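You operate a simulated robot arm through the tools that you are given. There is no shell and no other tool. Be economical: measure what you need, move in short steps, check, and stop when the job is done.

The job below is to be done with a simulated two-armed robot. You get a single attempt, and the scene is never put back.

JOB
On the top of the long steel table, fold the yellow cloth in half.
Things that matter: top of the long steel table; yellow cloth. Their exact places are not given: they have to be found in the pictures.

Only the result counts: the job must be done as asked and must still hold three seconds after the hand-in. Knocking over, shifting, dropping, spilling or breaking anything else fails it. Flat cloth is picked up by pressing the open fingertips on it (5 to 10 N) and closing them slowly along it; thin cloth reads only 2 to 8 mm in the jaws.

ROBOT AND FRAMES
Two 7-joint arms with two-finger grippers on one trunk, on a base that drives. Base frame: it is fixed to the floor where the robot stands at the start and does not move with it; the origin is under the middle of the robot, x ahead of it, y to its left, z up; the surface under the hand at the start is at about z = 86. Units: cm, rad, N and s.
The left shoulder is at the start at [7.8, 15.1, 96.3], the right one opposite. With the tool pointing down near the work surface each hand reaches from about 10 to 78 cm from the robot's upright axis, wherever it stands, measured 20 degrees to its own side. Places, roughly: top of the long steel table [60, 0, 90]. Payload 2.54 kg a hand.
The tool frame of a hand sits at the grasp point between the pads (the TCP): z along the fingers, y along the line on which they close. The tips reach 3 cm beyond it. Largest opening 11.6 cm; the body of the gripper starts 9.5 cm behind the TCP.
Orientation is that of the tool frame in the base frame, as a unit quaternion [x, y, z, w]. With the fingers straight down and closing along the base's y, the tool's x points along the base's -x, its y along +y and its z along -z.

CONTROLS
- The arms move only by the tool play_rows. It takes "left_moves", "right_moves" or both (then of equal length, played together; a hand with none holds still); each is text: rows parted by semicolons, each of 7 numbers parted by spaces: the gripper command, from -1 (fully open) to 1 (shut), values between in proportion, then the shift along the base's x, y, z in cm, then the turn, a rotation vector about the base's x, y, z in rad. In form: gripper tx ty tz ax ay az; .... A call has 1 to 20 rows; each row is the pose to reach, as a shift and turn from the pose commanded when the call began. Each row takes 0.2 s and may step no farther than 5 cm and 0.15 rad from the row before; otherwise, or with a gripper value out of range, the whole call is refused. A pose out of reach is approached as far as the arm can. The call stops where the force on the tool passes 40 N (or 10 N more than at its start, if that is more) or the arm is blocked; 0.2 s more then pass. Each finger travels about 7.2 cm/s and halts on what it meets, pressing with about 40 N; the grip force reading is that of the motor and also rises with nothing between the fingers. The clock runs only during rows and for 0.2 s after the last one: add rows that repeat a pose to give the fingers time. The reply holds the time, the measured pose of the TCP, the force on the tool along the base axes, the opening and the grip force, in the units named above and with some noise, with the torque about the TCP (base axes, N m) and any sound that the robot's microphone picked up.
- Cameras (640 x 400 px; columns grow to the right, rows downward): "scene" is now at [15.93, -0.54, 110.48]; the picture's right is [0.06, -1.00, 0.00], its down [-0.35, -0.02, -0.94] and it looks along [0.93, 0.05, -0.35] (base axes); focal length 214 px, centre (320, 200). "left" rides on the left gripper at [6.9, 1.5, -12.2] in its tool frame; the picture's right is [-0.22, 0.98, 0.00], its down [-0.83, -0.18, -0.53] and it looks along [-0.52, -0.12, 0.85] (tool axes); focal length 251 px, centre (320, 200). "right" rides on the right gripper at [6.9, -1.5, -12.2] in its tool frame; the picture's right is [0.21, 0.98, 0.00], its down [-0.83, 0.18, -0.53] and it looks along [-0.52, 0.11, 0.85] (tool axes); focal length 251 px, centre (320, 200).
- camera(camera): a new picture of that camera. It takes no simulated time.
- lift_body(by): slides the trunk up (or, below 0, down) by that many cm; the arms and the scene camera ride with it, the base frame stays. It gives what a move gives, with no picture.
- base_move(legs): drives the robot by 1 to 6 legs, each [ahead, left, turn to the left] in cm, cm and rad, along the robot's own axes; the way and the turn of a leg run together, so that a leg with both is an arc; at most 150 cm and 3.142 rad a leg. The arms and the cameras ride along, it lands a little off, and it stops where it bumps. It gives what a move gives.
- aim_head(pan, tilt): turns the head with the scene camera to pan (to the left, within 1.396 rad either way) and tilt (down, from -0.506 to 1.204), counted from straight ahead of the robot. It gives what a move gives.
- locate(camera, pixels): for up to 12 pixels [column, row] of the newest picture of that camera ("zoom" is the newest enlarged one), the place [x, y, z] in the base frame of the surface seen there, good to about 0.3 cm, but the place of the scene camera against the robot may be out by one fixed shift of up to 1.8 cm in any direction. It takes no simulated time.
- enlarge(camera, box): a new picture of the part [left, top, right, bottom] of that camera's present view, enlarged. It takes no simulated time.
- finish_job(): hands the job in; it is judged then, once.

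Work in short steps. Measure before you move; look again where a grasp or a placing could have gone wrong, and mend it. You have 80 turns and 78 pictures in all, those below and enlarged ones among them. Open the grippers and draw the arms clear of the work before you hand the job in, unless the task says otherwise; then end with one line.

The tools are called after "Request:" as a command line: name --argument value ..., lists and objects as JSON in quotes. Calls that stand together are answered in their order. play_rows: Moves the arms, as the interface text tells. Its arguments: {"type":"object","properties":{"left_moves":{"type":"string"},"right_moves":{"type":"string"}},"required":[]} The other tools are called the same way: lift_body (by) slides the trunk up or down; base_move (legs) drives the base; aim_head (pan, tilt) turns the head that bears the scene camera; camera (camera) takes a picture; locate (camera, pixels) gives the place of the surface under pixels of a picture; enlarge (camera, box) takes an enlarged picture of a part of a camera's view; finish_job () hands the job in.

At the start:

```text
t: 0.0
left_eef_pos: [40.18, 26.74, 105.74]
left_orientation: [-0.001, 1.0, -0.001, 0.002]
left_ft_force: [-0.5, 0.6, 0.9]
left_ft_torque: [-0.01, -0.04, 0.03]
left_opening: 11.59
left_gripper_force: 0.0
right_eef_pos: [32.92, -5.62, 101.93]
right_orientation: [0.0, 1.0, 0.0, 0.0]
right_ft_force: [-1.0, -0.7, 0.1]
right_ft_torque: [0.01, 0.02, -0.01]
right_opening: 11.59
right_gripper_force: 0.1
trunk travel left (down, up): [-20.0, 8.9]
robot x, y, heading: [0.04, 0.16, -0.001]
head pan, tilt: [0.056, 0.36]
```

scene: 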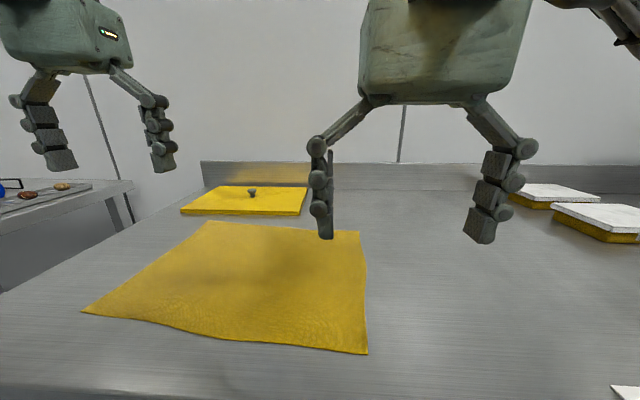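
right: 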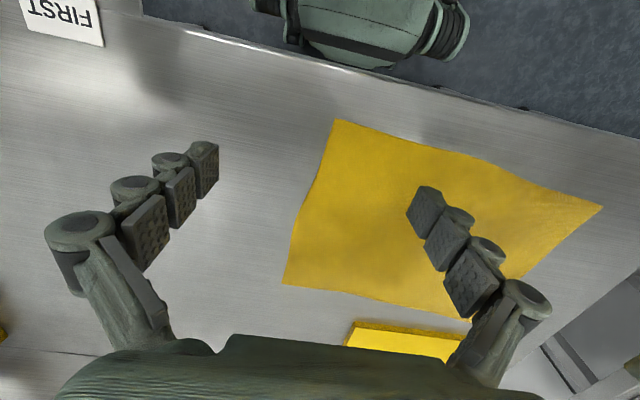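
left: 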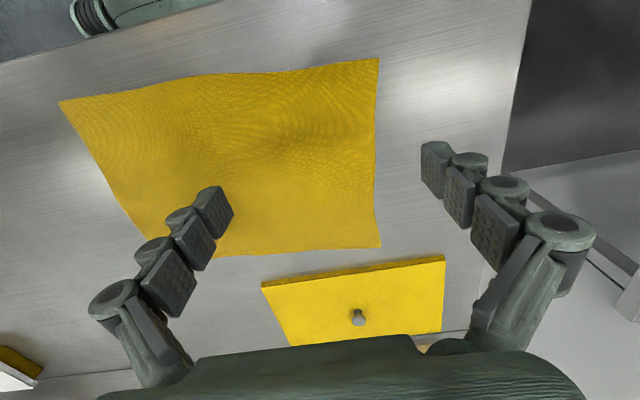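

The yellow cloth lies flat with corners near scene pixels (82,312), (367,353), (360,231), (208,221). A card marked "FIRST" lies at the right. I measure the corners and look at the card.

Request:
locate --camera "scene" --pixels '[[84, 312], [366, 352], [358, 232], [209, 222], [220, 337], [270, 275], [250, 190], [200, 325], [363, 290], [150, 265], [450, 300], [625, 390]]'

Request:
locate --camera "left" --pixels '[[62, 102], [377, 60], [379, 246], [220, 256], [225, 73], [377, 150], [264, 284], [440, 300]]'

Request:
locate --camera "right" --pixels '[[336, 122], [601, 207], [284, 282], [465, 315], [310, 200], [470, 158], [60, 20]]'

Request:
aim_head --pan -0.3 --tilt 0.8

Request:
camera --camera "scene"

```text
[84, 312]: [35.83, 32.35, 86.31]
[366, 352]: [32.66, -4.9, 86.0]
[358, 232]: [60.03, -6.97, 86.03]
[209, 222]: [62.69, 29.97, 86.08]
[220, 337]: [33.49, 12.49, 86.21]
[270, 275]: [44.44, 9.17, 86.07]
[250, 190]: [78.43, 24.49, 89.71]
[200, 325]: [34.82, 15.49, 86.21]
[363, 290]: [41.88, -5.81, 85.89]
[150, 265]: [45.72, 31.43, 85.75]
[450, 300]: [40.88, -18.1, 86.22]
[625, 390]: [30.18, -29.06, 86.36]
```

```text
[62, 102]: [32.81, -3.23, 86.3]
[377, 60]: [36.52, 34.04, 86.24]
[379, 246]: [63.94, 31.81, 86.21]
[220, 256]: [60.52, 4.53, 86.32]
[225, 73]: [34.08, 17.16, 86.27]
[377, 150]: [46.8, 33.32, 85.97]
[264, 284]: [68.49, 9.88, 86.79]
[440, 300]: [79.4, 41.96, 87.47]
```

```text
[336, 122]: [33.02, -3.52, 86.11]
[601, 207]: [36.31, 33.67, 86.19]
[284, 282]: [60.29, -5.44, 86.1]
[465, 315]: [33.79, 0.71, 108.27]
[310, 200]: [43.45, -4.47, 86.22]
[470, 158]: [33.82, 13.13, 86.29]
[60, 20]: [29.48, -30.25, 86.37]
```

```text
t: 0.9
left_eef_pos: [40.18, 26.65, 105.67]
left_orientation: [-0.002, 1.0, 0.001, 0.0]
left_ft_force: [-0.4, 0.3, -0.2]
left_ft_torque: [0.02, 0.02, -0.02]
left_opening: 11.61
left_gripper_force: 0.0
right_eef_pos: [32.9, -5.55, 102.03]
right_orientation: [0.0, 1.0, 0.0, 0.0]
right_ft_force: [-0.7, 0.1, -0.5]
right_ft_torque: [0.03, 0.04, 0.05]
right_opening: 11.59
right_gripper_force: 0.0
trunk travel left (down, up): [-20.0, 8.9]
robot x, y, heading: [0.36, 0.01, -0.001]
head pan, tilt: [-0.3, 0.799]
```

```text
74 pictures are left
```

scene: 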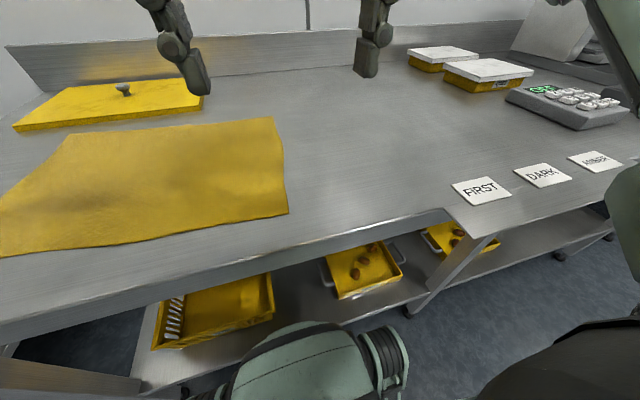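

The cloth is 37 × 27 cm. Its near corners are A(33,-3.5) and B(36.4,33.8), its far ones D(60.3,-5.4) and C(63.9,31.8), so I'll carry the near edge onto the far edge, one hand on each near corner. First I hover over those corners, tilted a little forward with the fingers partly closed.

Request:
play_rows --left_moves "0.3 -0.9 1 -3 0 -0.12 -0.02; 0.3 -1.8 2 -6 0 -0.25 -0.045; 0.3 -2.7 3 -9 0 -0.38 -0.07; 0.3 -3.6 3.85 -12 0 -0.5 -0.09; 0.3 -3.6 3.85 -12 0 -0.5 -0.09; 0.3 -3.6 3.85 -12 0 -0.5 -0.09" --right_moves "0.3 0.2 1.3 -2 0 -0.12 -0.02; 0.3 0.4 2.6 -4 0 -0.25 -0.045; 0.3 0.6 3.9 -6 0 -0.38 -0.07; 0.3 0.8 5.25 -8.3 0 -0.5 -0.09; 0.3 0.8 5.25 -8.3 0 -0.5 -0.09; 0.3 0.8 5.25 -8.3 0 -0.5 -0.09"

Request:
camera --camera "left"

Request:
camera --camera "right"

```text
t: 1.9
left_eef_pos: [36.25, 30.73, 94.06]
left_orientation: [0.043, 0.969, 0.005, 0.243]
left_ft_force: [-0.2, -0.9, 0.8]
left_ft_torque: [0.06, 0.01, 0.06]
left_opening: 4.04
left_gripper_force: 0.0
right_eef_pos: [37.9, 0.44, 96.78]
right_orientation: [0.143, 0.968, 0.022, 0.205]
right_ft_force: [-0.3, -0.5, 0.3]
right_ft_torque: [0.06, 0.01, 0.1]
right_opening: 4.09
right_gripper_force: 0.0
trunk travel left (down, up): [-20.0, 8.9]
robot x, y, heading: [-0.24, -0.02, -0.004]
head pan, tilt: [-0.3, 0.799]
stopped in row 5 (right hand): the arm was blocked; the commanded pose is now the measured one
```

```text
73 pictures are left
```

left: 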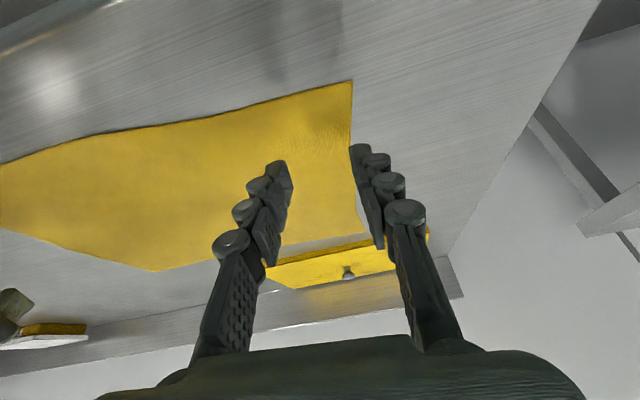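

```text
72 pictures are left
```

right: 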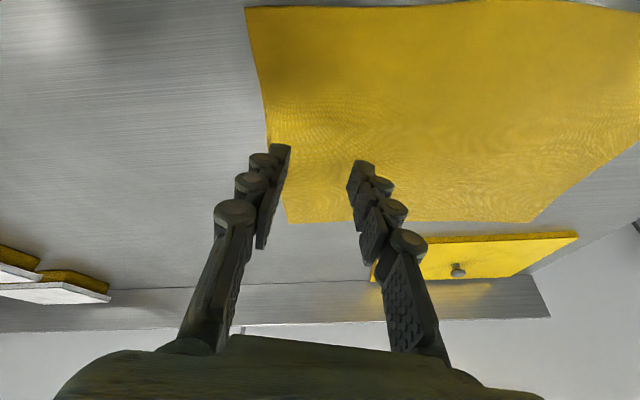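

The right arm is blocked: with the tilt its target is too close to the body. I back the base off 12 cm to gain room; the fingertips are well clear of the cloth.

Request:
base_move --legs '[[-12, 0, 0]]'

```text
t: 3.2
left_eef_pos: [24.31, 30.84, 94.05]
left_orientation: [0.043, 0.969, 0.004, 0.244]
left_ft_force: [-0.2, -0.8, 1.2]
left_ft_torque: [0.0, 0.01, 0.01]
left_opening: 4.05
left_gripper_force: 0.1
right_eef_pos: [25.95, 0.55, 96.63]
right_orientation: [0.143, 0.968, 0.019, 0.204]
right_ft_force: [0.2, 0.0, 0.2]
right_ft_torque: [0.02, 0.04, -0.02]
right_opening: 4.09
right_gripper_force: 0.0
trunk travel left (down, up): [-20.0, 8.9]
robot x, y, heading: [-12.13, -0.13, -0.001]
head pan, tilt: [-0.3, 0.799]
```

Now I bring the hands above the near corners again, with the right one in the same tilt as the left.

Request:
play_rows --left_moves "0.3 4 -0.1 0 0 0 0; 0.3 8 -0.2 0 0 0 0; 0.3 12.3 -0.35 -0.5 0 0 0; 0.3 12.3 -0.35 -1.5 0 0 0; 0.3 12.3 -0.35 -1.5 0 0 0" --right_moves "0.3 2.6 -0.3 -1 -0.04 -0.03 0.09; 0.3 5.2 -0.6 -2 -0.08 -0.07 0.187; 0.3 7.75 -0.85 -3 -0.08 -0.07 0.187; 0.3 7.75 -0.85 -4 -0.08 -0.07 0.187; 0.3 7.75 -0.85 -4 -0.08 -0.07 0.187"

Request:
camera --camera "left"

Request:
camera --camera "right"

```text
t: 4.4
left_eef_pos: [36.64, 30.38, 92.31]
left_orientation: [0.042, 0.969, 0.004, 0.244]
left_ft_force: [0.5, -0.6, 0.5]
left_ft_torque: [0.0, -0.04, -0.06]
left_opening: 4.05
left_gripper_force: 0.1
right_eef_pos: [33.68, -0.5, 92.58]
right_orientation: [0.042, 0.97, 0.005, 0.24]
right_ft_force: [-0.3, 0.0, -0.3]
right_ft_torque: [0.0, 0.01, 0.02]
right_opening: 4.08
right_gripper_force: 0.0
trunk travel left (down, up): [-20.0, 8.9]
robot x, y, heading: [-11.92, -0.04, -0.0]
head pan, tilt: [-0.3, 0.799]
```

```text
71 pictures are left
```

left: 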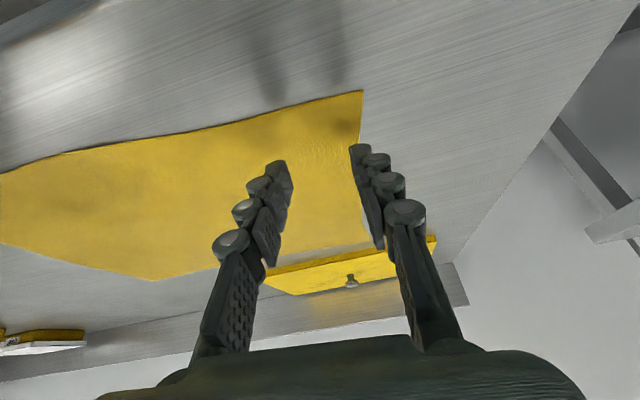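

```text
70 pictures are left
```

right: 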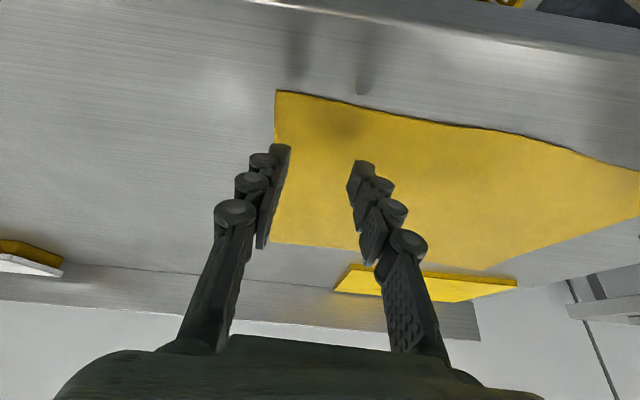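

Both hands are over the corners. I lower them until just about at contact, slowly.

Request:
play_rows --left_moves "0.3 0 0 -1 0 0 0; 0.3 0 0 -2 0 0 0; 0.3 0 0 -2.6 0 0 0; 0.3 0 0 -2.9 0 0 0; 0.3 0 0 -2.9 0 0 0" --right_moves "0.3 0 0.2 -1 0 0 0; 0.3 0 0.2 -2 0 0 0; 0.3 0 0.2 -2.8 0 0 0; 0.3 0 0.2 -3.1 0 0 0; 0.3 0 0.2 -3.1 0 0 0"

Request:
camera --camera "left"

Request:
camera --camera "right"

```text
t: 5.6
left_eef_pos: [36.53, 30.26, 89.44]
left_orientation: [0.043, 0.969, 0.004, 0.243]
left_ft_force: [-1.0, -0.4, 0.7]
left_ft_torque: [0.01, 0.0, 0.0]
left_opening: 4.05
left_gripper_force: 0.0
right_eef_pos: [33.55, -0.08, 89.61]
right_orientation: [0.044, 0.97, 0.004, 0.239]
right_ft_force: [-0.2, -0.1, 0.0]
right_ft_torque: [0.01, 0.0, 0.03]
right_opening: 4.04
right_gripper_force: 0.1
trunk travel left (down, up): [-20.0, 8.9]
robot x, y, heading: [-12.07, 0.12, 0.003]
head pan, tilt: [-0.3, 0.799]
```

```text
69 pictures are left
```

left: 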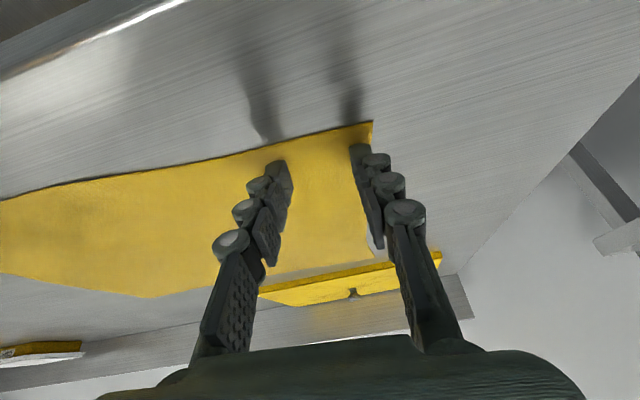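

```text
68 pictures are left
```

right: 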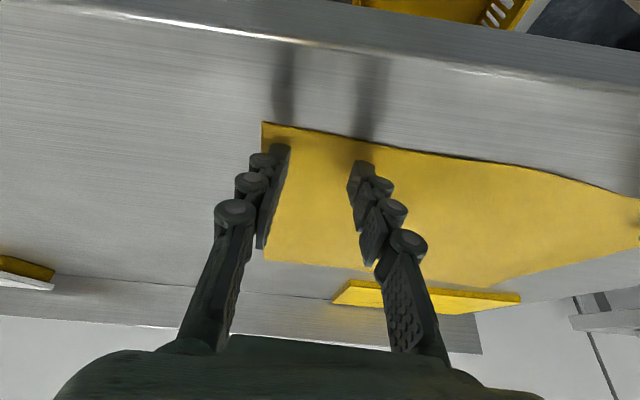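

Both are just above contact, and both jaws lie over the cloth with the edge about 1–2 cm behind the tips. I press down a little further and read the force.

Request:
play_rows --left_moves "0.3 0 0 -0.15 0 0 0; 0.3 0 0 -0.3 0 0 0; 0.3 0 0 -0.4 0 0 0; 0.3 0 0 -0.4 0 0 0" --right_moves "0.3 0 0 -0.15 0 0 0; 0.3 0 0 -0.3 0 0 0; 0.3 0 0 -0.4 0 0 0; 0.3 0 0 -0.4 0 0 0"

```text
t: 6.6
left_eef_pos: [36.64, 30.29, 89.26]
left_orientation: [0.043, 0.969, 0.005, 0.245]
left_ft_force: [-0.1, -0.5, 8.6]
left_ft_torque: [-0.26, -0.01, 0.0]
left_opening: 4.14
left_gripper_force: 0.5
right_eef_pos: [33.53, -0.24, 89.26]
right_orientation: [0.043, 0.969, 0.005, 0.241]
right_ft_force: [2.1, -1.5, 10.9]
right_ft_torque: [-0.32, -0.09, 0.04]
right_opening: 4.19
right_gripper_force: 0.6
trunk travel left (down, up): [-20.0, 8.9]
robot x, y, heading: [-11.87, 0.02, -0.003]
head pan, tilt: [-0.3, 0.799]
```

The pressing forces are 8.6 N and 10.9 N, which is right. I close the fingers slowly along the cloth.

Request:
play_rows --left_moves "0.36 0 0 0 0 0 0; 0.42 0 0 0 0 0 0; 0.48 0 0 0 0 0 0; 0.54 0 0 0 0 0 0; 0.6 0 0 0 0 0 0; 0.66 0 0 0 0 0 0; 0.72 0 0 0 0 0 0; 0.78 0 0 0 0 0 0; 0.84 0 0 0 0 0 0; 0.9 0 0 0 0 0 0; 0.96 0 0 0 0 0 0; 1 0 0 0 0 0 0; 1 0 0 0 0 0 0; 1 0 0 0 0 0 0; 1 0 0 0 0 0 0" --right_moves "0.36 0 0 0.05 0 0 0; 0.42 0 0 0.05 0 0 0; 0.48 0 0 0.05 0 0 0; 0.54 0 0 0.05 0 0 0; 0.6 0 0 0.05 0 0 0; 0.66 0 0 0.05 0 0 0; 0.72 0 0 0.05 0 0 0; 0.78 0 0 0.05 0 0 0; 0.84 0 0 0.05 0 0 0; 0.9 0 0 0.05 0 0 0; 0.96 0 0 0.05 0 0 0; 1 0 0 0.05 0 0 0; 1 0 0 0.05 0 0 0; 1 0 0 0.05 0 0 0; 1 0 0 0.05 0 0 0"

Request:
camera --camera "left"

Request:
camera --camera "right"

```text
t: 9.8
left_eef_pos: [36.67, 30.52, 89.08]
left_orientation: [0.043, 0.969, 0.004, 0.243]
left_ft_force: [-1.3, 0.3, 2.6]
left_ft_torque: [-0.03, -0.01, -0.03]
left_opening: 0.0
left_gripper_force: 24.8
right_eef_pos: [33.58, -0.23, 89.22]
right_orientation: [0.043, 0.97, 0.005, 0.24]
right_ft_force: [0.7, 0.0, 1.1]
right_ft_torque: [-0.01, -0.05, 0.01]
right_opening: 0.0
right_gripper_force: 28.2
trunk travel left (down, up): [-20.0, 8.9]
robot x, y, heading: [-11.63, -0.08, -0.0]
head pan, tilt: [-0.3, 0.799]
```

```text
67 pictures are left
```

left: 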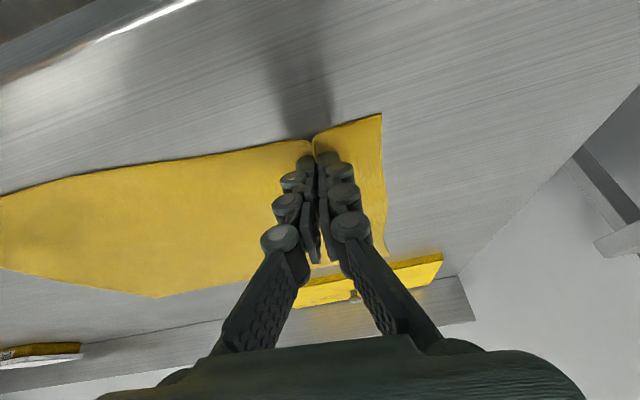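

```text
66 pictures are left
```

right: 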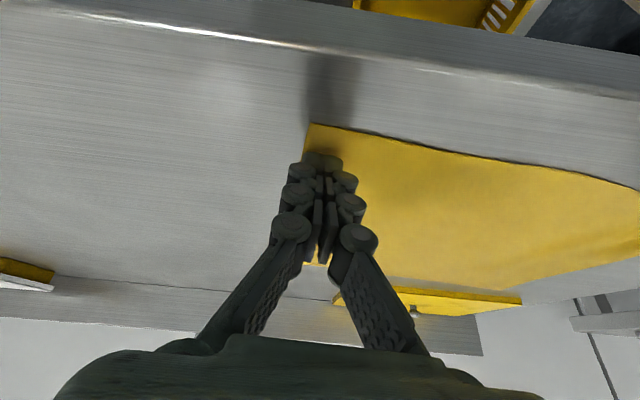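

Both jaws read 0.0, so the cloth slipped; the pressing force dropped to about 2 N as they closed. I lift slightly, reopen and look again at the corners.

Request:
play_rows --left_moves "1 0 0 2 0 0.1 0; 0.7 0 0 4 0 0.2 0; 0.3 0 0 4 0 0.3 0; 0.3 0 0 4 0 0.4 0; 0.3 0 0 4 0 0.4 0; 0.3 0 0 4 0 0.4 0" --right_moves "1 0 0 2 0 0.1 0; 0.7 0 0 4 0 0.2 0; 0.3 0 0 4 0 0.3 0; 0.3 0 0 4 0 0.4 0; 0.3 0 0 4 0 0.4 0; 0.3 0 0 4 0 0.4 0"

Request:
camera --camera "left"

Request:
camera --camera "right"

```text
t: 11.2
left_eef_pos: [36.58, 30.22, 93.14]
left_orientation: [0.043, 0.998, -0.005, 0.046]
left_ft_force: [0.1, 0.6, 0.1]
left_ft_torque: [-0.01, 0.01, -0.01]
left_opening: 4.07
left_gripper_force: 0.0
right_eef_pos: [33.61, -0.14, 93.2]
right_orientation: [0.042, 0.998, -0.005, 0.042]
right_ft_force: [0.1, -0.4, -0.8]
right_ft_torque: [0.01, 0.0, 0.01]
right_opening: 4.08
right_gripper_force: 0.1
trunk travel left (down, up): [-20.0, 8.9]
robot x, y, heading: [-12.19, 0.14, 0.003]
head pan, tilt: [-0.3, 0.799]
```

```text
65 pictures are left
```

left: 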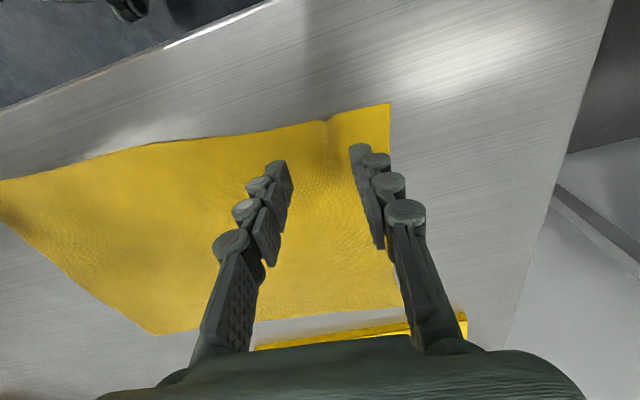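

```text
64 pictures are left
```

right: 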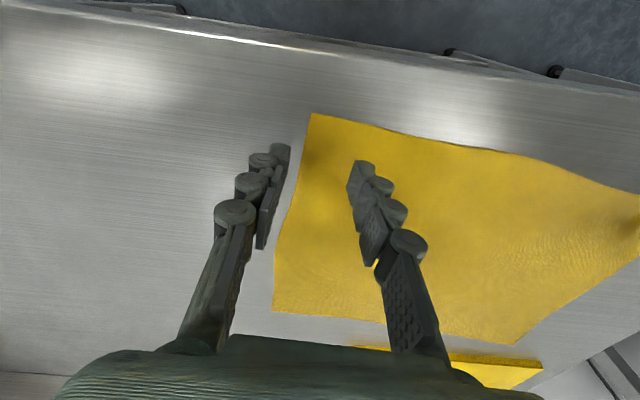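

Request:
locate --camera "left" --pixels '[[388, 106], [326, 122], [327, 135], [270, 131], [400, 304]]'

Request:
locate --camera "right" --pixels '[[312, 115], [370, 128], [276, 310], [295, 190], [635, 190], [510, 344]]'

```text
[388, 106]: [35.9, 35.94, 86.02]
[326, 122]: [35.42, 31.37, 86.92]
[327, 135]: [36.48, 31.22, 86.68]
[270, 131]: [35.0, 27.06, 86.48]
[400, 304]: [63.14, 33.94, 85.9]
```

```text
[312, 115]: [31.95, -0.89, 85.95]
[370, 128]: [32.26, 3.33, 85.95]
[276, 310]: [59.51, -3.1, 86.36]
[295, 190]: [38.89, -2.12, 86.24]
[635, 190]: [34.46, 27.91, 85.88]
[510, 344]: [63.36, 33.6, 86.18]
```

The whole cloth slid about 2.3 cm to the left: A(32,-0.9), B(35.9,35.9), C(63.2,33.8), D(59.5,-3). I re-centre on the near corners with the fingers nearly vertical, and press again.

Request:
play_rows --left_moves "0.3 0 2.4 -1 0 0 0; 0.3 0 2.4 -2 0 0 0; 0.3 0 2.4 -3 0 0 0; 0.3 0 2.4 -3.6 0 0 0; 0.3 0 2.4 -3.9 0 0 0; 0.3 0 2.4 -4.1 0 0 0; 0.3 0 2.4 -4.1 0 0 0" --right_moves "0.3 -0.5 2.4 -1 0 0 0; 0.3 -0.5 2.4 -2 0 0 0; 0.3 -0.5 2.4 -3 0 0 0; 0.3 -0.5 2.4 -3.6 0 0 0; 0.3 -0.5 2.4 -3.9 0 0 0; 0.3 -0.5 2.4 -4.1 0 0 0; 0.3 -0.5 2.4 -4.1 0 0 0"

```text
t: 12.8
left_eef_pos: [36.71, 32.82, 89.2]
left_orientation: [0.043, 0.998, -0.004, 0.047]
left_ft_force: [0.6, 0.1, 5.3]
left_ft_torque: [0.15, -0.05, -0.04]
left_opening: 4.12
left_gripper_force: 0.6
right_eef_pos: [33.14, 2.41, 89.15]
right_orientation: [0.044, 0.998, -0.003, 0.044]
right_ft_force: [1.6, 0.1, 9.1]
right_ft_torque: [0.09, 0.02, -0.02]
right_opening: 4.09
right_gripper_force: 0.3
trunk travel left (down, up): [-20.0, 8.9]
robot x, y, heading: [-11.79, 0.17, -0.003]
head pan, tilt: [-0.3, 0.799]
```

Forces are 5.3 N and 9.1 N. I close halfway while pressing gradually lower, to keep the force up.

Request:
play_rows --left_moves "0.33 0 0 -0.1 0 0 0; 0.38 0 0 -0.1 0 0 0; 0.43 0 0 -0.15 0 0 0; 0.48 0 0 -0.15 0 0 0; 0.53 0 0 -0.2 0 0 0; 0.58 0 0 -0.2 0 0 0; 0.63 0 0 -0.2 0 0 0" --right_moves "0.33 0 0 0 0 0 0; 0.38 0 0 0 0 0 0; 0.43 0 0 -0.05 0 0 0; 0.48 0 0 -0.05 0 0 0; 0.53 0 0 -0.1 0 0 0; 0.58 0 0 -0.1 0 0 0; 0.63 0 0 -0.1 0 0 0"

Request:
camera --camera "left"

Request:
camera --camera "right"

```text
t: 14.4
left_eef_pos: [36.51, 32.64, 89.11]
left_orientation: [0.042, 0.998, -0.004, 0.048]
left_ft_force: [-0.5, -2.2, 20.0]
left_ft_torque: [-0.17, 0.15, 0.04]
left_opening: 2.1
left_gripper_force: 0.2
right_eef_pos: [32.96, 2.2, 89.25]
right_orientation: [0.043, 0.998, -0.003, 0.043]
right_ft_force: [0.2, 3.3, 13.2]
right_ft_torque: [0.16, 0.07, -0.02]
right_opening: 2.23
right_gripper_force: 0.2
trunk travel left (down, up): [-20.0, 8.9]
robot x, y, heading: [-11.91, 0.04, 0.002]
head pan, tilt: [-0.3, 0.799]
```

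```text
63 pictures are left
```

left: 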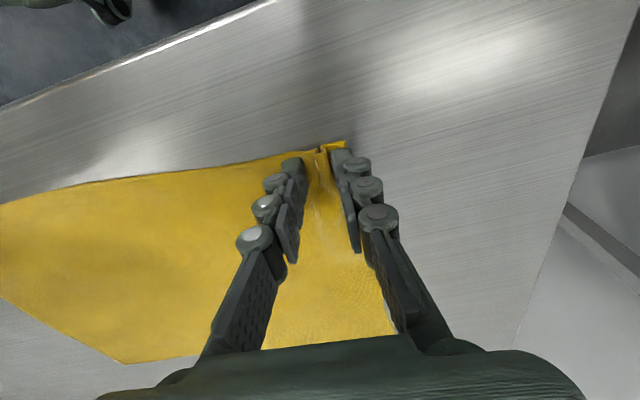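

```text
62 pictures are left
```

right: 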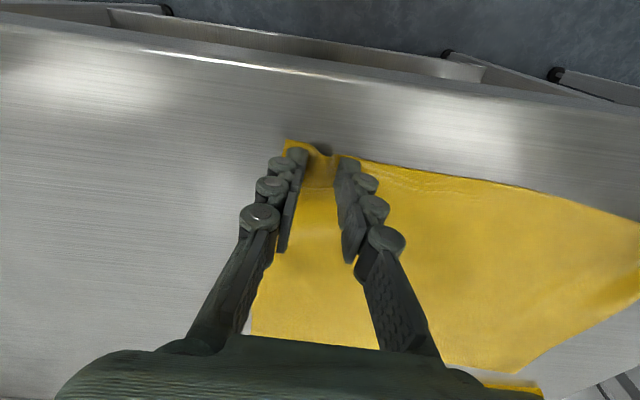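

Ridges are now forming between the fingers of both hands (left at (322,155), right at (320,155)). I ease the left press and close the rest of the way.

Request:
play_rows --left_moves "0.66 0 0 0.08 0 0 0; 0.7 0 0 0.08 0 0 0; 0.75 0 0 0.08 0 0 0; 0.8 0 0 0.08 0 0 0; 0.85 0 0 0.05 0 0 0; 0.9 0 0 0.05 0 0 0; 0.95 0 0 0 0 0 0; 1 0 0 0 0 0 0; 1 0 0 0 0 0 0; 1 0 0 0 0 0 0; 1 0 0 0 0 0 0" --right_moves "0.66 0 0 0 0 0 0; 0.7 0 0 0 0 0 0; 0.75 0 0 -0.03 0 0 0; 0.8 0 0 -0.05 0 0 0; 0.85 0 0 -0.05 0 0 0; 0.9 0 0 -0.08 0 0 0; 0.95 0 0 -0.1 0 0 0; 1 0 0 -0.1 0 0 0; 1 0 0 -0.1 0 0 0; 1 0 0 -0.1 0 0 0; 1 0 0 -0.1 0 0 0"

Request:
camera --camera "left"

Request:
camera --camera "right"

```text
t: 16.8
left_eef_pos: [36.46, 32.79, 88.96]
left_orientation: [0.043, 0.998, -0.005, 0.046]
left_ft_force: [-2.0, -5.7, 23.9]
left_ft_torque: [0.1, -0.13, 0.04]
left_opening: 0.13
left_gripper_force: 30.4
right_eef_pos: [33.01, 2.25, 89.03]
right_orientation: [0.043, 0.998, -0.004, 0.043]
right_ft_force: [-1.4, 5.2, 19.4]
right_ft_torque: [-0.18, 0.18, 0.03]
right_opening: 0.16
right_gripper_force: 33.5
trunk travel left (down, up): [-20.0, 8.9]
robot x, y, heading: [-11.96, 0.01, -0.003]
head pan, tilt: [-0.3, 0.799]
```

```text
61 pictures are left
```

left: 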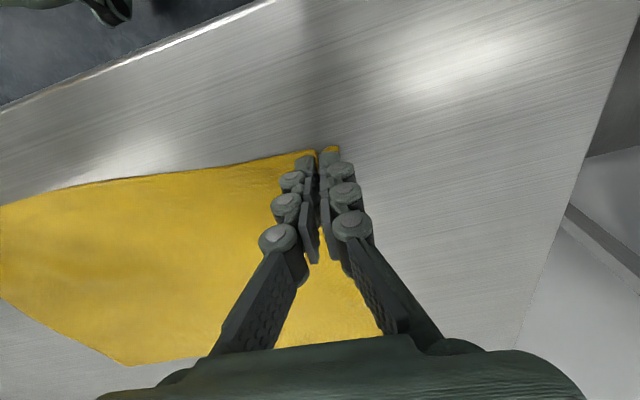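

```text
60 pictures are left
```

right: 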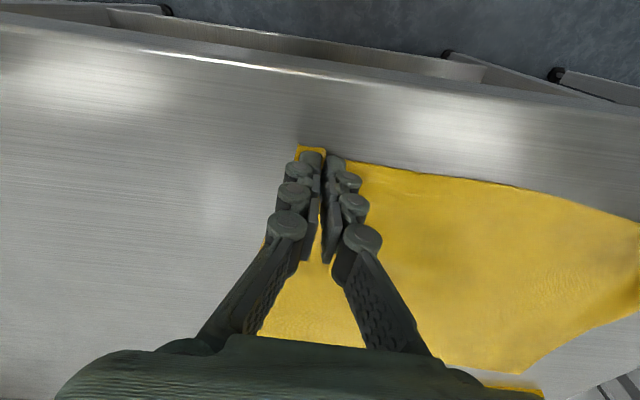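

Openings are 0.13 and 0.16 cm under grip force, so cloth is in the jaws. I lift gently by 3 cm as a test.

Request:
play_rows --left_moves "1 0 0 0.4 0 0 0; 1 0.1 0 1 0 0 0; 1 0.2 0 2 0 0 0; 1 0.5 0 3 0 0 0; 1 0.5 0 3 0 0 0" --right_moves "1 0 0 0.4 0 0 0; 1 0.1 0 1 0 0 0; 1 0.2 0 2 0 0 0; 1 0.5 0 3 0 0 0; 1 0.5 0 3 0 0 0"

Request:
camera --camera "left"

Request:
camera --camera "right"

```text
t: 18.0
left_eef_pos: [37.09, 32.74, 91.64]
left_orientation: [0.043, 0.998, -0.005, 0.046]
left_ft_force: [0.1, -1.0, -0.8]
left_ft_torque: [0.1, 0.02, 0.01]
left_opening: 0.43
left_gripper_force: 39.1
right_eef_pos: [33.68, 2.34, 91.88]
right_orientation: [0.043, 0.998, -0.005, 0.042]
right_ft_force: [0.2, 0.9, 1.2]
right_ft_torque: [0.01, 0.01, 0.02]
right_opening: 0.39
right_gripper_force: 30.7
trunk travel left (down, up): [-20.0, 8.9]
robot x, y, heading: [-11.67, 0.06, 0.002]
head pan, tilt: [-0.3, 0.799]
```

```text
59 pictures are left
```

left: 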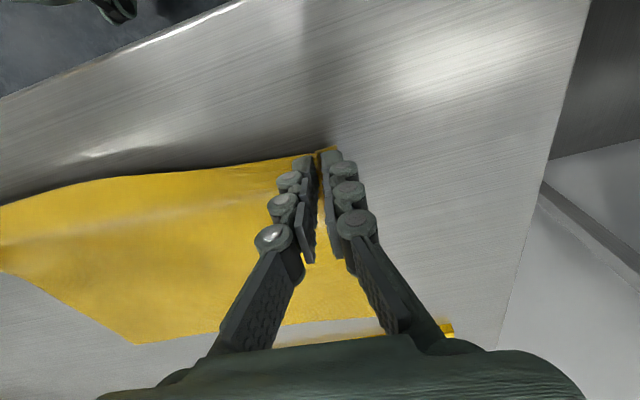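

```text
58 pictures are left
```

right: 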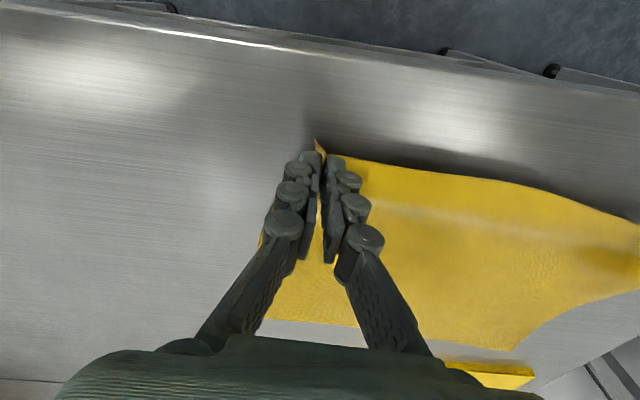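

Both corners are held (0.43 and 0.39 cm) and lifting. I swing the edge up and forward over the fold line, tilting the fingers backward.

Request:
play_rows --left_moves "1 0.5 0 1.5 0 0.05 0; 1 1.5 0 3 0 0.1 0; 1 2.7 -0.2 4.2 0 0.15 0; 1 4.2 -0.3 5.2 0 0.2 0; 1 5.8 -0.4 5.8 0 0.25 0; 1 7.5 -0.6 6.2 0 0.3 0; 1 7.5 -0.6 6.2 0 0.3 0" --right_moves "1 0.5 0 1.5 0 0.05 0; 1 1.5 0 3 0 0.1 0; 1 2.7 -0.2 4.2 0 0.15 0; 1 4.2 -0.3 5.2 0 0.2 0; 1 5.8 -0.4 5.8 0 0.25 0; 1 7.5 -0.6 6.2 0 0.3 0; 1 7.5 -0.6 6.2 0 0.3 0"

Request:
aim_head --pan 0.25 --tilt 0.5

Request:
camera --camera "scene"

```text
t: 19.6
left_eef_pos: [44.68, 32.16, 98.1]
left_orientation: [0.042, 0.994, -0.011, -0.105]
left_ft_force: [0.0, -0.4, -1.6]
left_ft_torque: [-0.01, -0.03, 0.02]
left_opening: 0.58
left_gripper_force: 36.9
right_eef_pos: [41.2, 1.62, 98.15]
right_orientation: [0.041, 0.993, -0.011, -0.107]
right_ft_force: [-0.6, 0.5, -2.1]
right_ft_torque: [0.0, -0.03, -0.02]
right_opening: 0.4
right_gripper_force: 32.2
trunk travel left (down, up): [-20.0, 8.9]
robot x, y, heading: [-12.09, -0.39, -0.001]
head pan, tilt: [-0.3, 0.799]
```

```text
t: 20.6
left_eef_pos: [44.64, 32.15, 98.13]
left_orientation: [0.042, 0.994, -0.012, -0.103]
left_ft_force: [-0.8, -2.0, -0.2]
left_ft_torque: [-0.06, 0.02, 0.04]
left_opening: 0.38
left_gripper_force: 39.0
right_eef_pos: [41.22, 1.55, 98.04]
right_orientation: [0.042, 0.993, -0.01, -0.107]
right_ft_force: [-1.0, -1.4, -0.9]
right_ft_torque: [-0.04, -0.03, 0.04]
right_opening: 0.29
right_gripper_force: 36.3
trunk travel left (down, up): [-20.0, 8.9]
robot x, y, heading: [-11.72, 0.11, -0.002]
head pan, tilt: [0.25, 0.499]
```

```text
57 pictures are left
```

scene: 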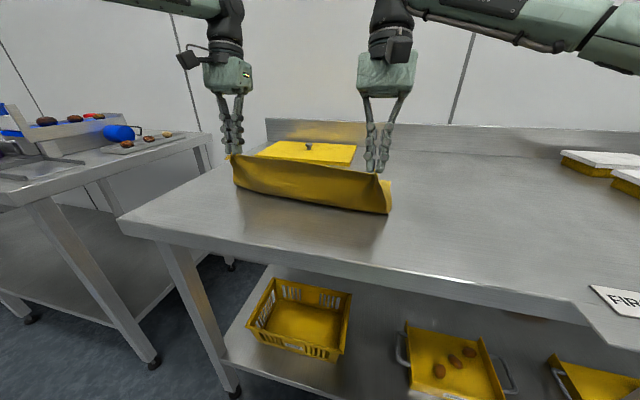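

The near edge hangs cleanly between the hands. I drive the base forward 12 cm, which carries the edge over toward the far side.

Request:
base_move --legs '[[12, 0, 0]]'

Request:
camera --camera "scene"

Request:
camera --camera "left"

Request:
camera --camera "right"

```text
t: 21.8
left_eef_pos: [56.5, 31.94, 98.0]
left_orientation: [0.043, 0.994, -0.01, -0.104]
left_ft_force: [0.5, -1.1, 1.0]
left_ft_torque: [-0.03, 0.05, 0.0]
left_opening: 0.05
left_gripper_force: 30.6
right_eef_pos: [52.95, 1.48, 98.06]
right_orientation: [0.044, 0.993, -0.01, -0.107]
right_ft_force: [0.2, 0.0, 2.4]
right_ft_torque: [0.0, 0.05, -0.02]
right_opening: 0.02
right_gripper_force: 26.6
trunk travel left (down, up): [-20.0, 8.9]
robot x, y, heading: [-0.42, 0.12, -0.009]
head pan, tilt: [0.25, 0.499]
```

```text
56 pictures are left
```

scene: 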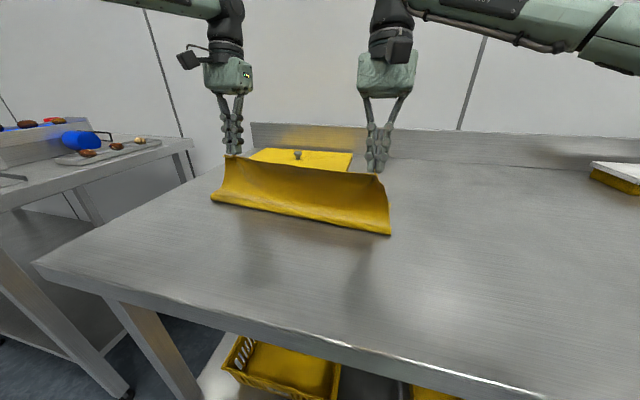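

```text
55 pictures are left
```

left: 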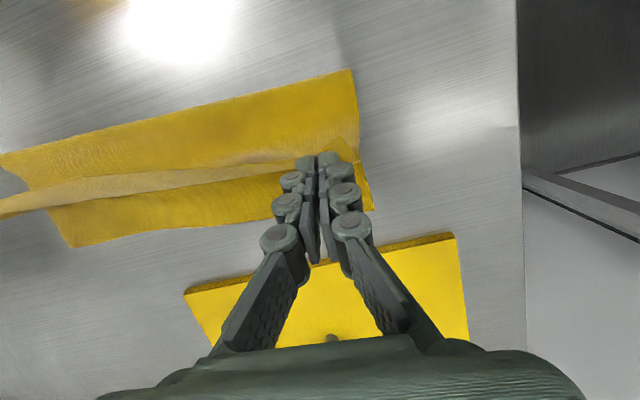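

```text
54 pictures are left
```

right: 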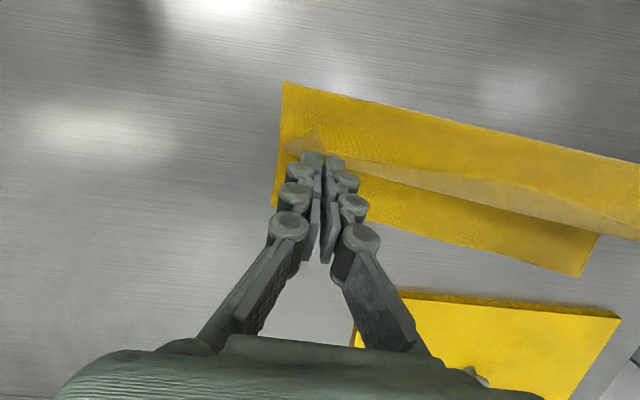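

The cloth is folding well, but the jaws read thinner. I check where the fold line, the far edge and the lifted edge are now.

Request:
locate --camera "left" --pixels '[[352, 71], [372, 209], [75, 246], [250, 165], [190, 115], [343, 160], [436, 236]]'

Request:
locate --camera "right" --pixels '[[284, 83], [275, 207], [582, 275], [400, 175], [450, 125], [310, 140], [400, 294], [600, 235]]'

Request:
enlarge --camera "right" --box '[240, 70, 400, 230]'

Request:
enlarge --camera "left" --box '[240, 70, 400, 230]'

```text
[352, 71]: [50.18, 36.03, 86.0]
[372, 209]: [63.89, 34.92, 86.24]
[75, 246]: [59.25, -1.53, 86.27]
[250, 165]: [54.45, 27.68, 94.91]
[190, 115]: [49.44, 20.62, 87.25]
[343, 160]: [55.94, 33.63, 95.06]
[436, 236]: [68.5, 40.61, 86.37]
```

```text
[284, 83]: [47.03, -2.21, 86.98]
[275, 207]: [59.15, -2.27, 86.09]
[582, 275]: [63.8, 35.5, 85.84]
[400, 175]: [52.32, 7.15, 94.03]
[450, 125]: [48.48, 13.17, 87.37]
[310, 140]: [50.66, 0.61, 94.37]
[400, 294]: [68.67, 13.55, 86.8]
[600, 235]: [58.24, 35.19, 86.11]
```

```text
2.50 times, centred on (320, 150) of right
```

zoom: 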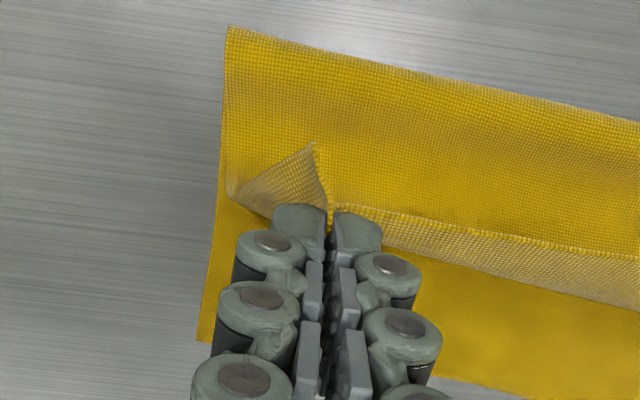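

```text
2.50 times, centred on (320, 150) of left
```

zoom: 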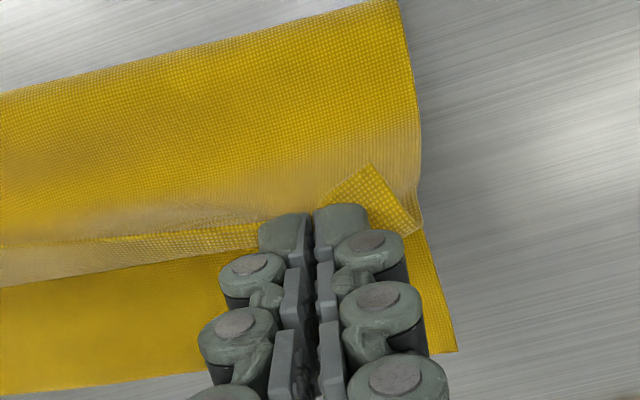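

Both corners are still held. The fold line is at x≈50 (left) and 47 (right); the far corners are C(63.9,35.2) and D(59.2,-1.8). I lay the held edge down just short of the far edge, with a little more backward tilt.

Request:
play_rows --left_moves "1 1.3 0 -0.6 0 0.05 0; 1 2.6 0 -1.4 0 0.1 0; 1 3.8 0 -2.4 0 0.15 0; 1 4.9 0 -3.6 0 0.2 0; 1 5.9 0 -5 0 0.25 0; 1 6.7 0 -6.4 0 0.3 0; 1 7.3 0 -7.6 0 0.3 0; 1 7.6 0 -8.3 0 0.3 0; 1 7.6 0 -8.3 0 0.3 0" --right_moves "1 1.2 0 -0.6 0 0.05 0; 1 2.4 0 -1.4 0 0.1 0; 1 3.5 0 -2.4 0 0.15 0; 1 4.5 0 -3.6 0 0.2 0; 1 5.4 0 -5 0 0.25 0; 1 6.1 0 -6.4 0 0.3 0; 1 6.5 0 -7.6 0 0.3 0; 1 6.7 0 -8.4 0 0.3 0; 1 6.7 0 -8.4 0 0.3 0"

Request:
camera --camera "left"

Request:
camera --camera "right"

Request:
camera --camera "scene"

```text
t: 23.6
left_eef_pos: [56.74, 32.67, 89.13]
left_orientation: [0.042, 0.968, -0.019, -0.247]
left_ft_force: [0.9, -4.5, 21.5]
left_ft_torque: [-0.25, 0.13, 0.17]
left_opening: 0.04
left_gripper_force: 29.2
left hand out of reach, approached as far as the arm can: row 2, 3, 4, 5, 6, 7, 8, 9
right_eef_pos: [58.34, 1.15, 89.44]
right_orientation: [0.04, 0.967, -0.014, -0.253]
right_ft_force: [0.8, 2.9, 0.6]
right_ft_torque: [0.08, 0.03, -0.06]
right_opening: 0.1
right_gripper_force: 31.5
right hand out of reach, approached as far as the arm can: row 6, 7, 8, 9
trunk travel left (down, up): [-20.0, 8.9]
robot x, y, heading: [0.0, -0.08, -0.004]
head pan, tilt: [0.25, 0.499]
stopped in row 9 (left hand): the force on the tool passed its limit at 50 N (the readings are from after the stop); the commanded pose is now the measured one
```

```text
51 pictures are left
```

left: 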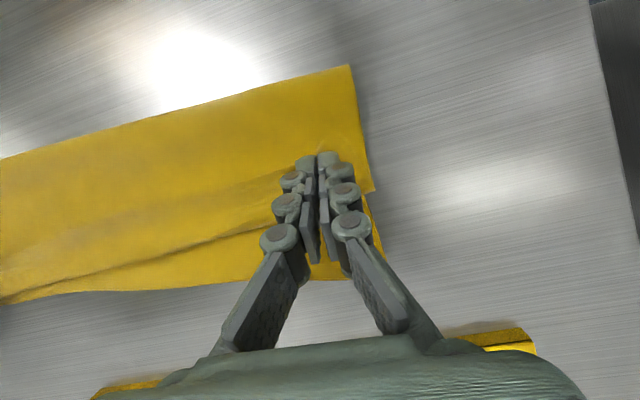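

```text
50 pictures are left
```

right: 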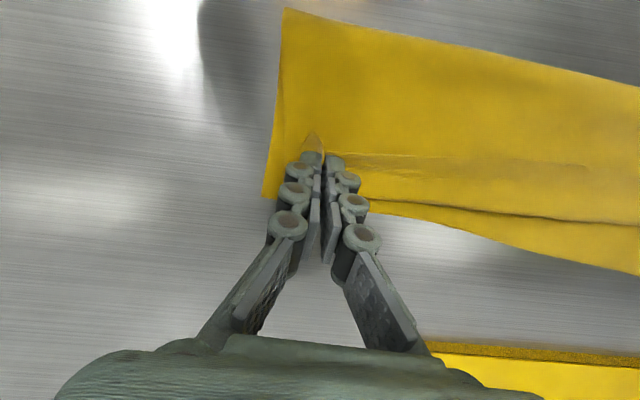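

```text
49 pictures are left
```

scene: 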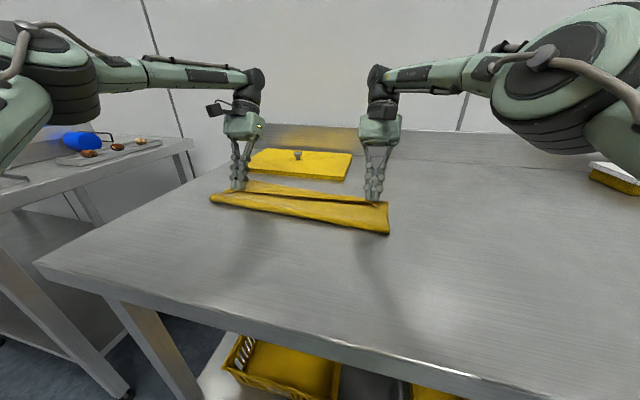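

The tilt used up the reach: the left hand stopped at x=56.7, while the right tip is nearly on target. I straighten both hands and carry the left edge on to the far edge, slightly raised.

Request:
play_rows --left_moves "1 0.3 0 1.5 0 -0.1 0; 1 1.5 -0.1 2 0 -0.2 0; 1 3 -0.2 2 0 -0.3 0; 1 4.5 -0.4 1.6 0 -0.4 0; 1 5.6 -0.6 1 0 -0.45 0; 1 6.1 -0.6 0.5 0 -0.45 0; 1 6.1 -0.6 0.3 0 -0.45 0; 1 6.1 -0.6 0.3 0 -0.45 0" --right_moves "1 0 0 0.8 0 -0.1 0; 1 0 0 1 0 -0.2 0; 1 0 0.1 1 0 -0.3 0; 1 0 0.2 0.8 0 -0.4 0; 1 0 0.2 0.6 0 -0.45 0; 1 0 0.2 0.3 0 -0.45 0; 1 0 0.2 0.1 0 -0.45 0; 1 0 0.2 0.1 0 -0.45 0"

Request:
camera --camera "left"

Request:
camera --camera "right"

```text
t: 25.4
left_eef_pos: [62.92, 32.19, 89.12]
left_orientation: [0.044, 0.999, -0.009, -0.026]
left_ft_force: [0.6, -1.9, 5.5]
left_ft_torque: [0.0, 0.02, 0.0]
left_opening: 0.16
left_gripper_force: 32.6
right_eef_pos: [58.55, 1.48, 89.49]
right_orientation: [0.043, 0.999, -0.005, -0.031]
right_ft_force: [0.4, 0.5, 0.1]
right_ft_torque: [0.01, -0.01, -0.02]
right_opening: 0.14
right_gripper_force: 30.9
trunk travel left (down, up): [-20.0, 8.9]
robot x, y, heading: [-0.47, -0.07, -0.002]
head pan, tilt: [0.25, 0.499]
```

```text
48 pictures are left
```

left: 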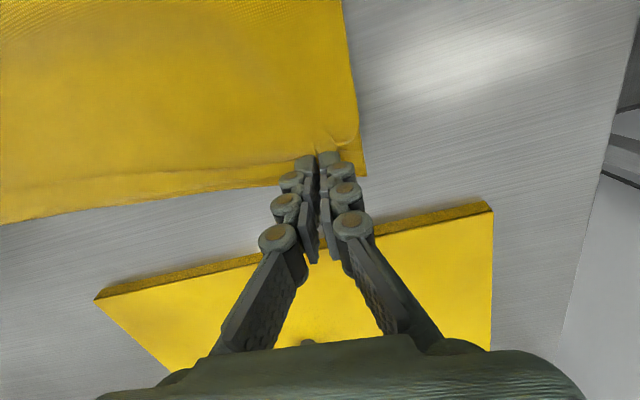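

```text
47 pictures are left
```

right: 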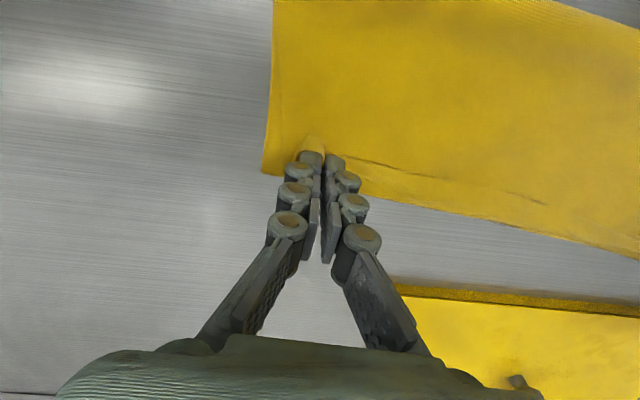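

The edge lies along the far edge on both sides. I open the jaws slowly to about 3.5 cm, then lift straight up.

Request:
play_rows --left_moves "0.9 0 0 0.1 0 0 0; 0.8 0 0 0.1 0 0 0; 0.7 0 0 0.1 0 0 0; 0.6 0 0 0.1 0 0 0; 0.5 0 0 0.1 0 0 0; 0.4 0 0 0.1 0 0 0; 0.4 0 0 0.5 0 0 0; 0.4 0 0 1 0 0 0; 0.4 0 0 3 0 0 0; 0.4 0 0 7 0 0 0; 0.4 0 0 10 0 0 0; 0.4 0 0 10 0 0 0" --right_moves "0.9 0 0 -0.1 0 0 0; 0.8 0 0 -0.1 0 0 0; 0.7 0 0 -0.1 0 0 0; 0.6 0 0 -0.1 0 0 0; 0.5 0 0 -0.1 0 0 0; 0.4 0 0 -0.1 0 0 0; 0.4 0 0 0.4 0 0 0; 0.4 0 0 1 0 0 0; 0.4 0 0 3 0 0 0; 0.4 0 0 7 0 0 0; 0.4 0 0 10 0 0 0; 0.4 0 0 10 0 0 0"

Request:
camera --camera "left"

Request:
camera --camera "right"

```text
t: 28.0
left_eef_pos: [63.03, 32.34, 98.94]
left_orientation: [0.044, 0.999, -0.009, -0.026]
left_ft_force: [0.1, -0.3, 0.9]
left_ft_torque: [-0.02, -0.01, 0.0]
left_opening: 3.49
left_gripper_force: 0.1
right_eef_pos: [58.49, 1.34, 99.55]
right_orientation: [0.043, 0.999, -0.005, -0.032]
right_ft_force: [-0.1, -0.1, -0.5]
right_ft_torque: [0.0, -0.03, 0.0]
right_opening: 3.49
right_gripper_force: 0.1
trunk travel left (down, up): [-20.0, 8.9]
robot x, y, heading: [-0.27, -0.04, -0.007]
head pan, tilt: [0.25, 0.499]
```

```text
46 pictures are left
```

left: 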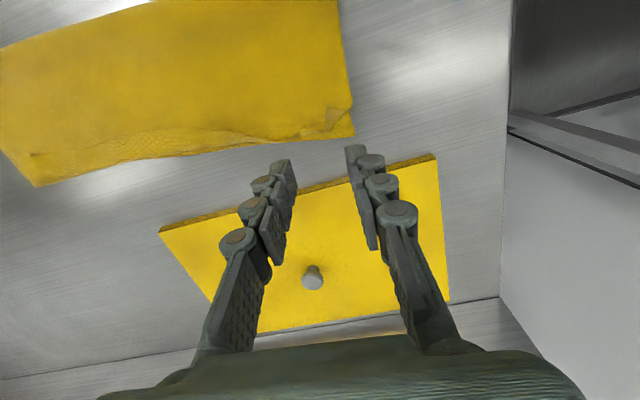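

```text
45 pictures are left
```

right: 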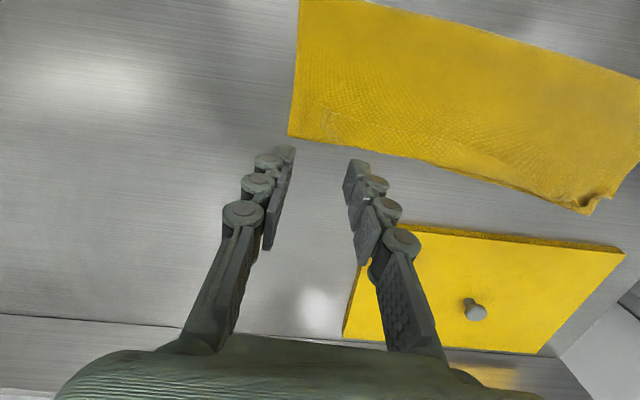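

The fold lies well, with a small curl at the left far corner near (340,110). I draw both arms back and inspect it.

Request:
play_rows --left_moves "0.4 -3 0 2 0 0 0; 0.4 -6.5 0 4 0 0 0; 0.4 -10 0 6 0 0 0; 0.4 -14 1 7 0 0 0; 0.4 -18 2 7 0 0 0; 0.4 -21 3 7 0 0 0; 0.4 -21 3 7 0 0 0" --right_moves "0.4 -3 0 2 0 0 0; 0.4 -6 0 4 0 0 0; 0.4 -9 -1 6 0 0 0; 0.4 -12 -2 7 0 0 0; 0.4 -15 -4 7 0 0 0; 0.4 -18 -6 7 0 0 0; 0.4 -18 -6 7 0 0 0"

Request:
camera --camera "left"

Request:
camera --camera "right"

Request:
enlarge --camera "scene" --box '[180, 130, 420, 280]'

```text
t: 29.6
left_eef_pos: [41.95, 35.34, 105.98]
left_orientation: [0.044, 0.999, -0.008, -0.028]
left_ft_force: [-0.7, 0.7, 0.1]
left_ft_torque: [0.0, 0.0, 0.01]
left_opening: 3.48
left_gripper_force: 0.1
right_eef_pos: [40.51, -4.59, 106.41]
right_orientation: [0.043, 0.999, -0.006, -0.032]
right_ft_force: [0.9, -0.5, 0.9]
right_ft_torque: [0.0, 0.02, -0.05]
right_opening: 3.46
right_gripper_force: 0.1
trunk travel left (down, up): [-20.0, 8.9]
robot x, y, heading: [-0.1, -0.06, -0.003]
head pan, tilt: [0.25, 0.499]
```

```text
44 pictures are left
```

left: 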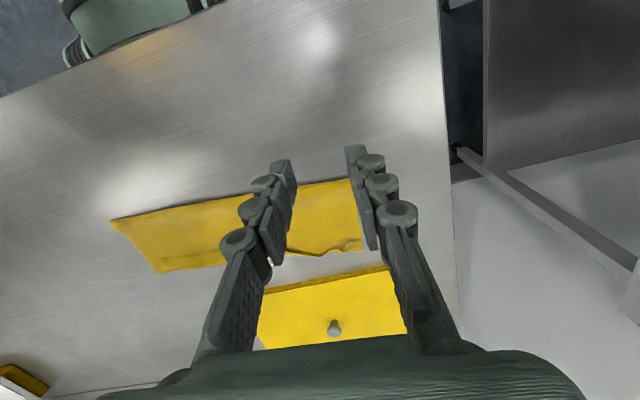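

```text
43 pictures are left
```

right: 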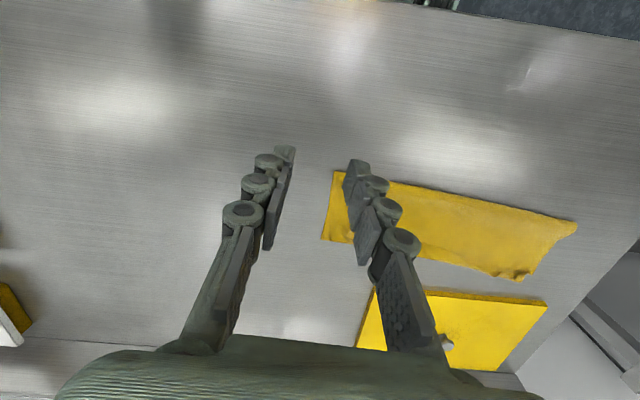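

```text
2.67 times, centred on (300, 205) of scene
```

zoom: 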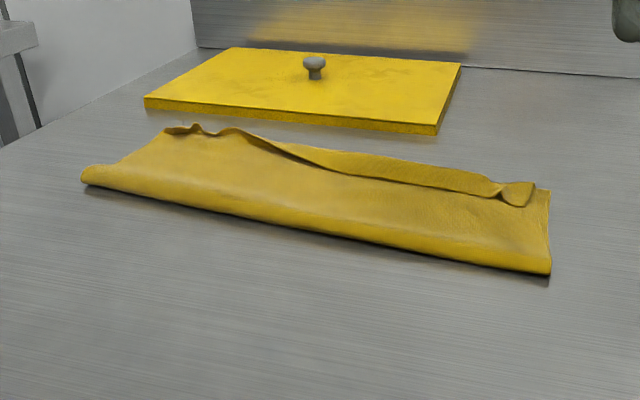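

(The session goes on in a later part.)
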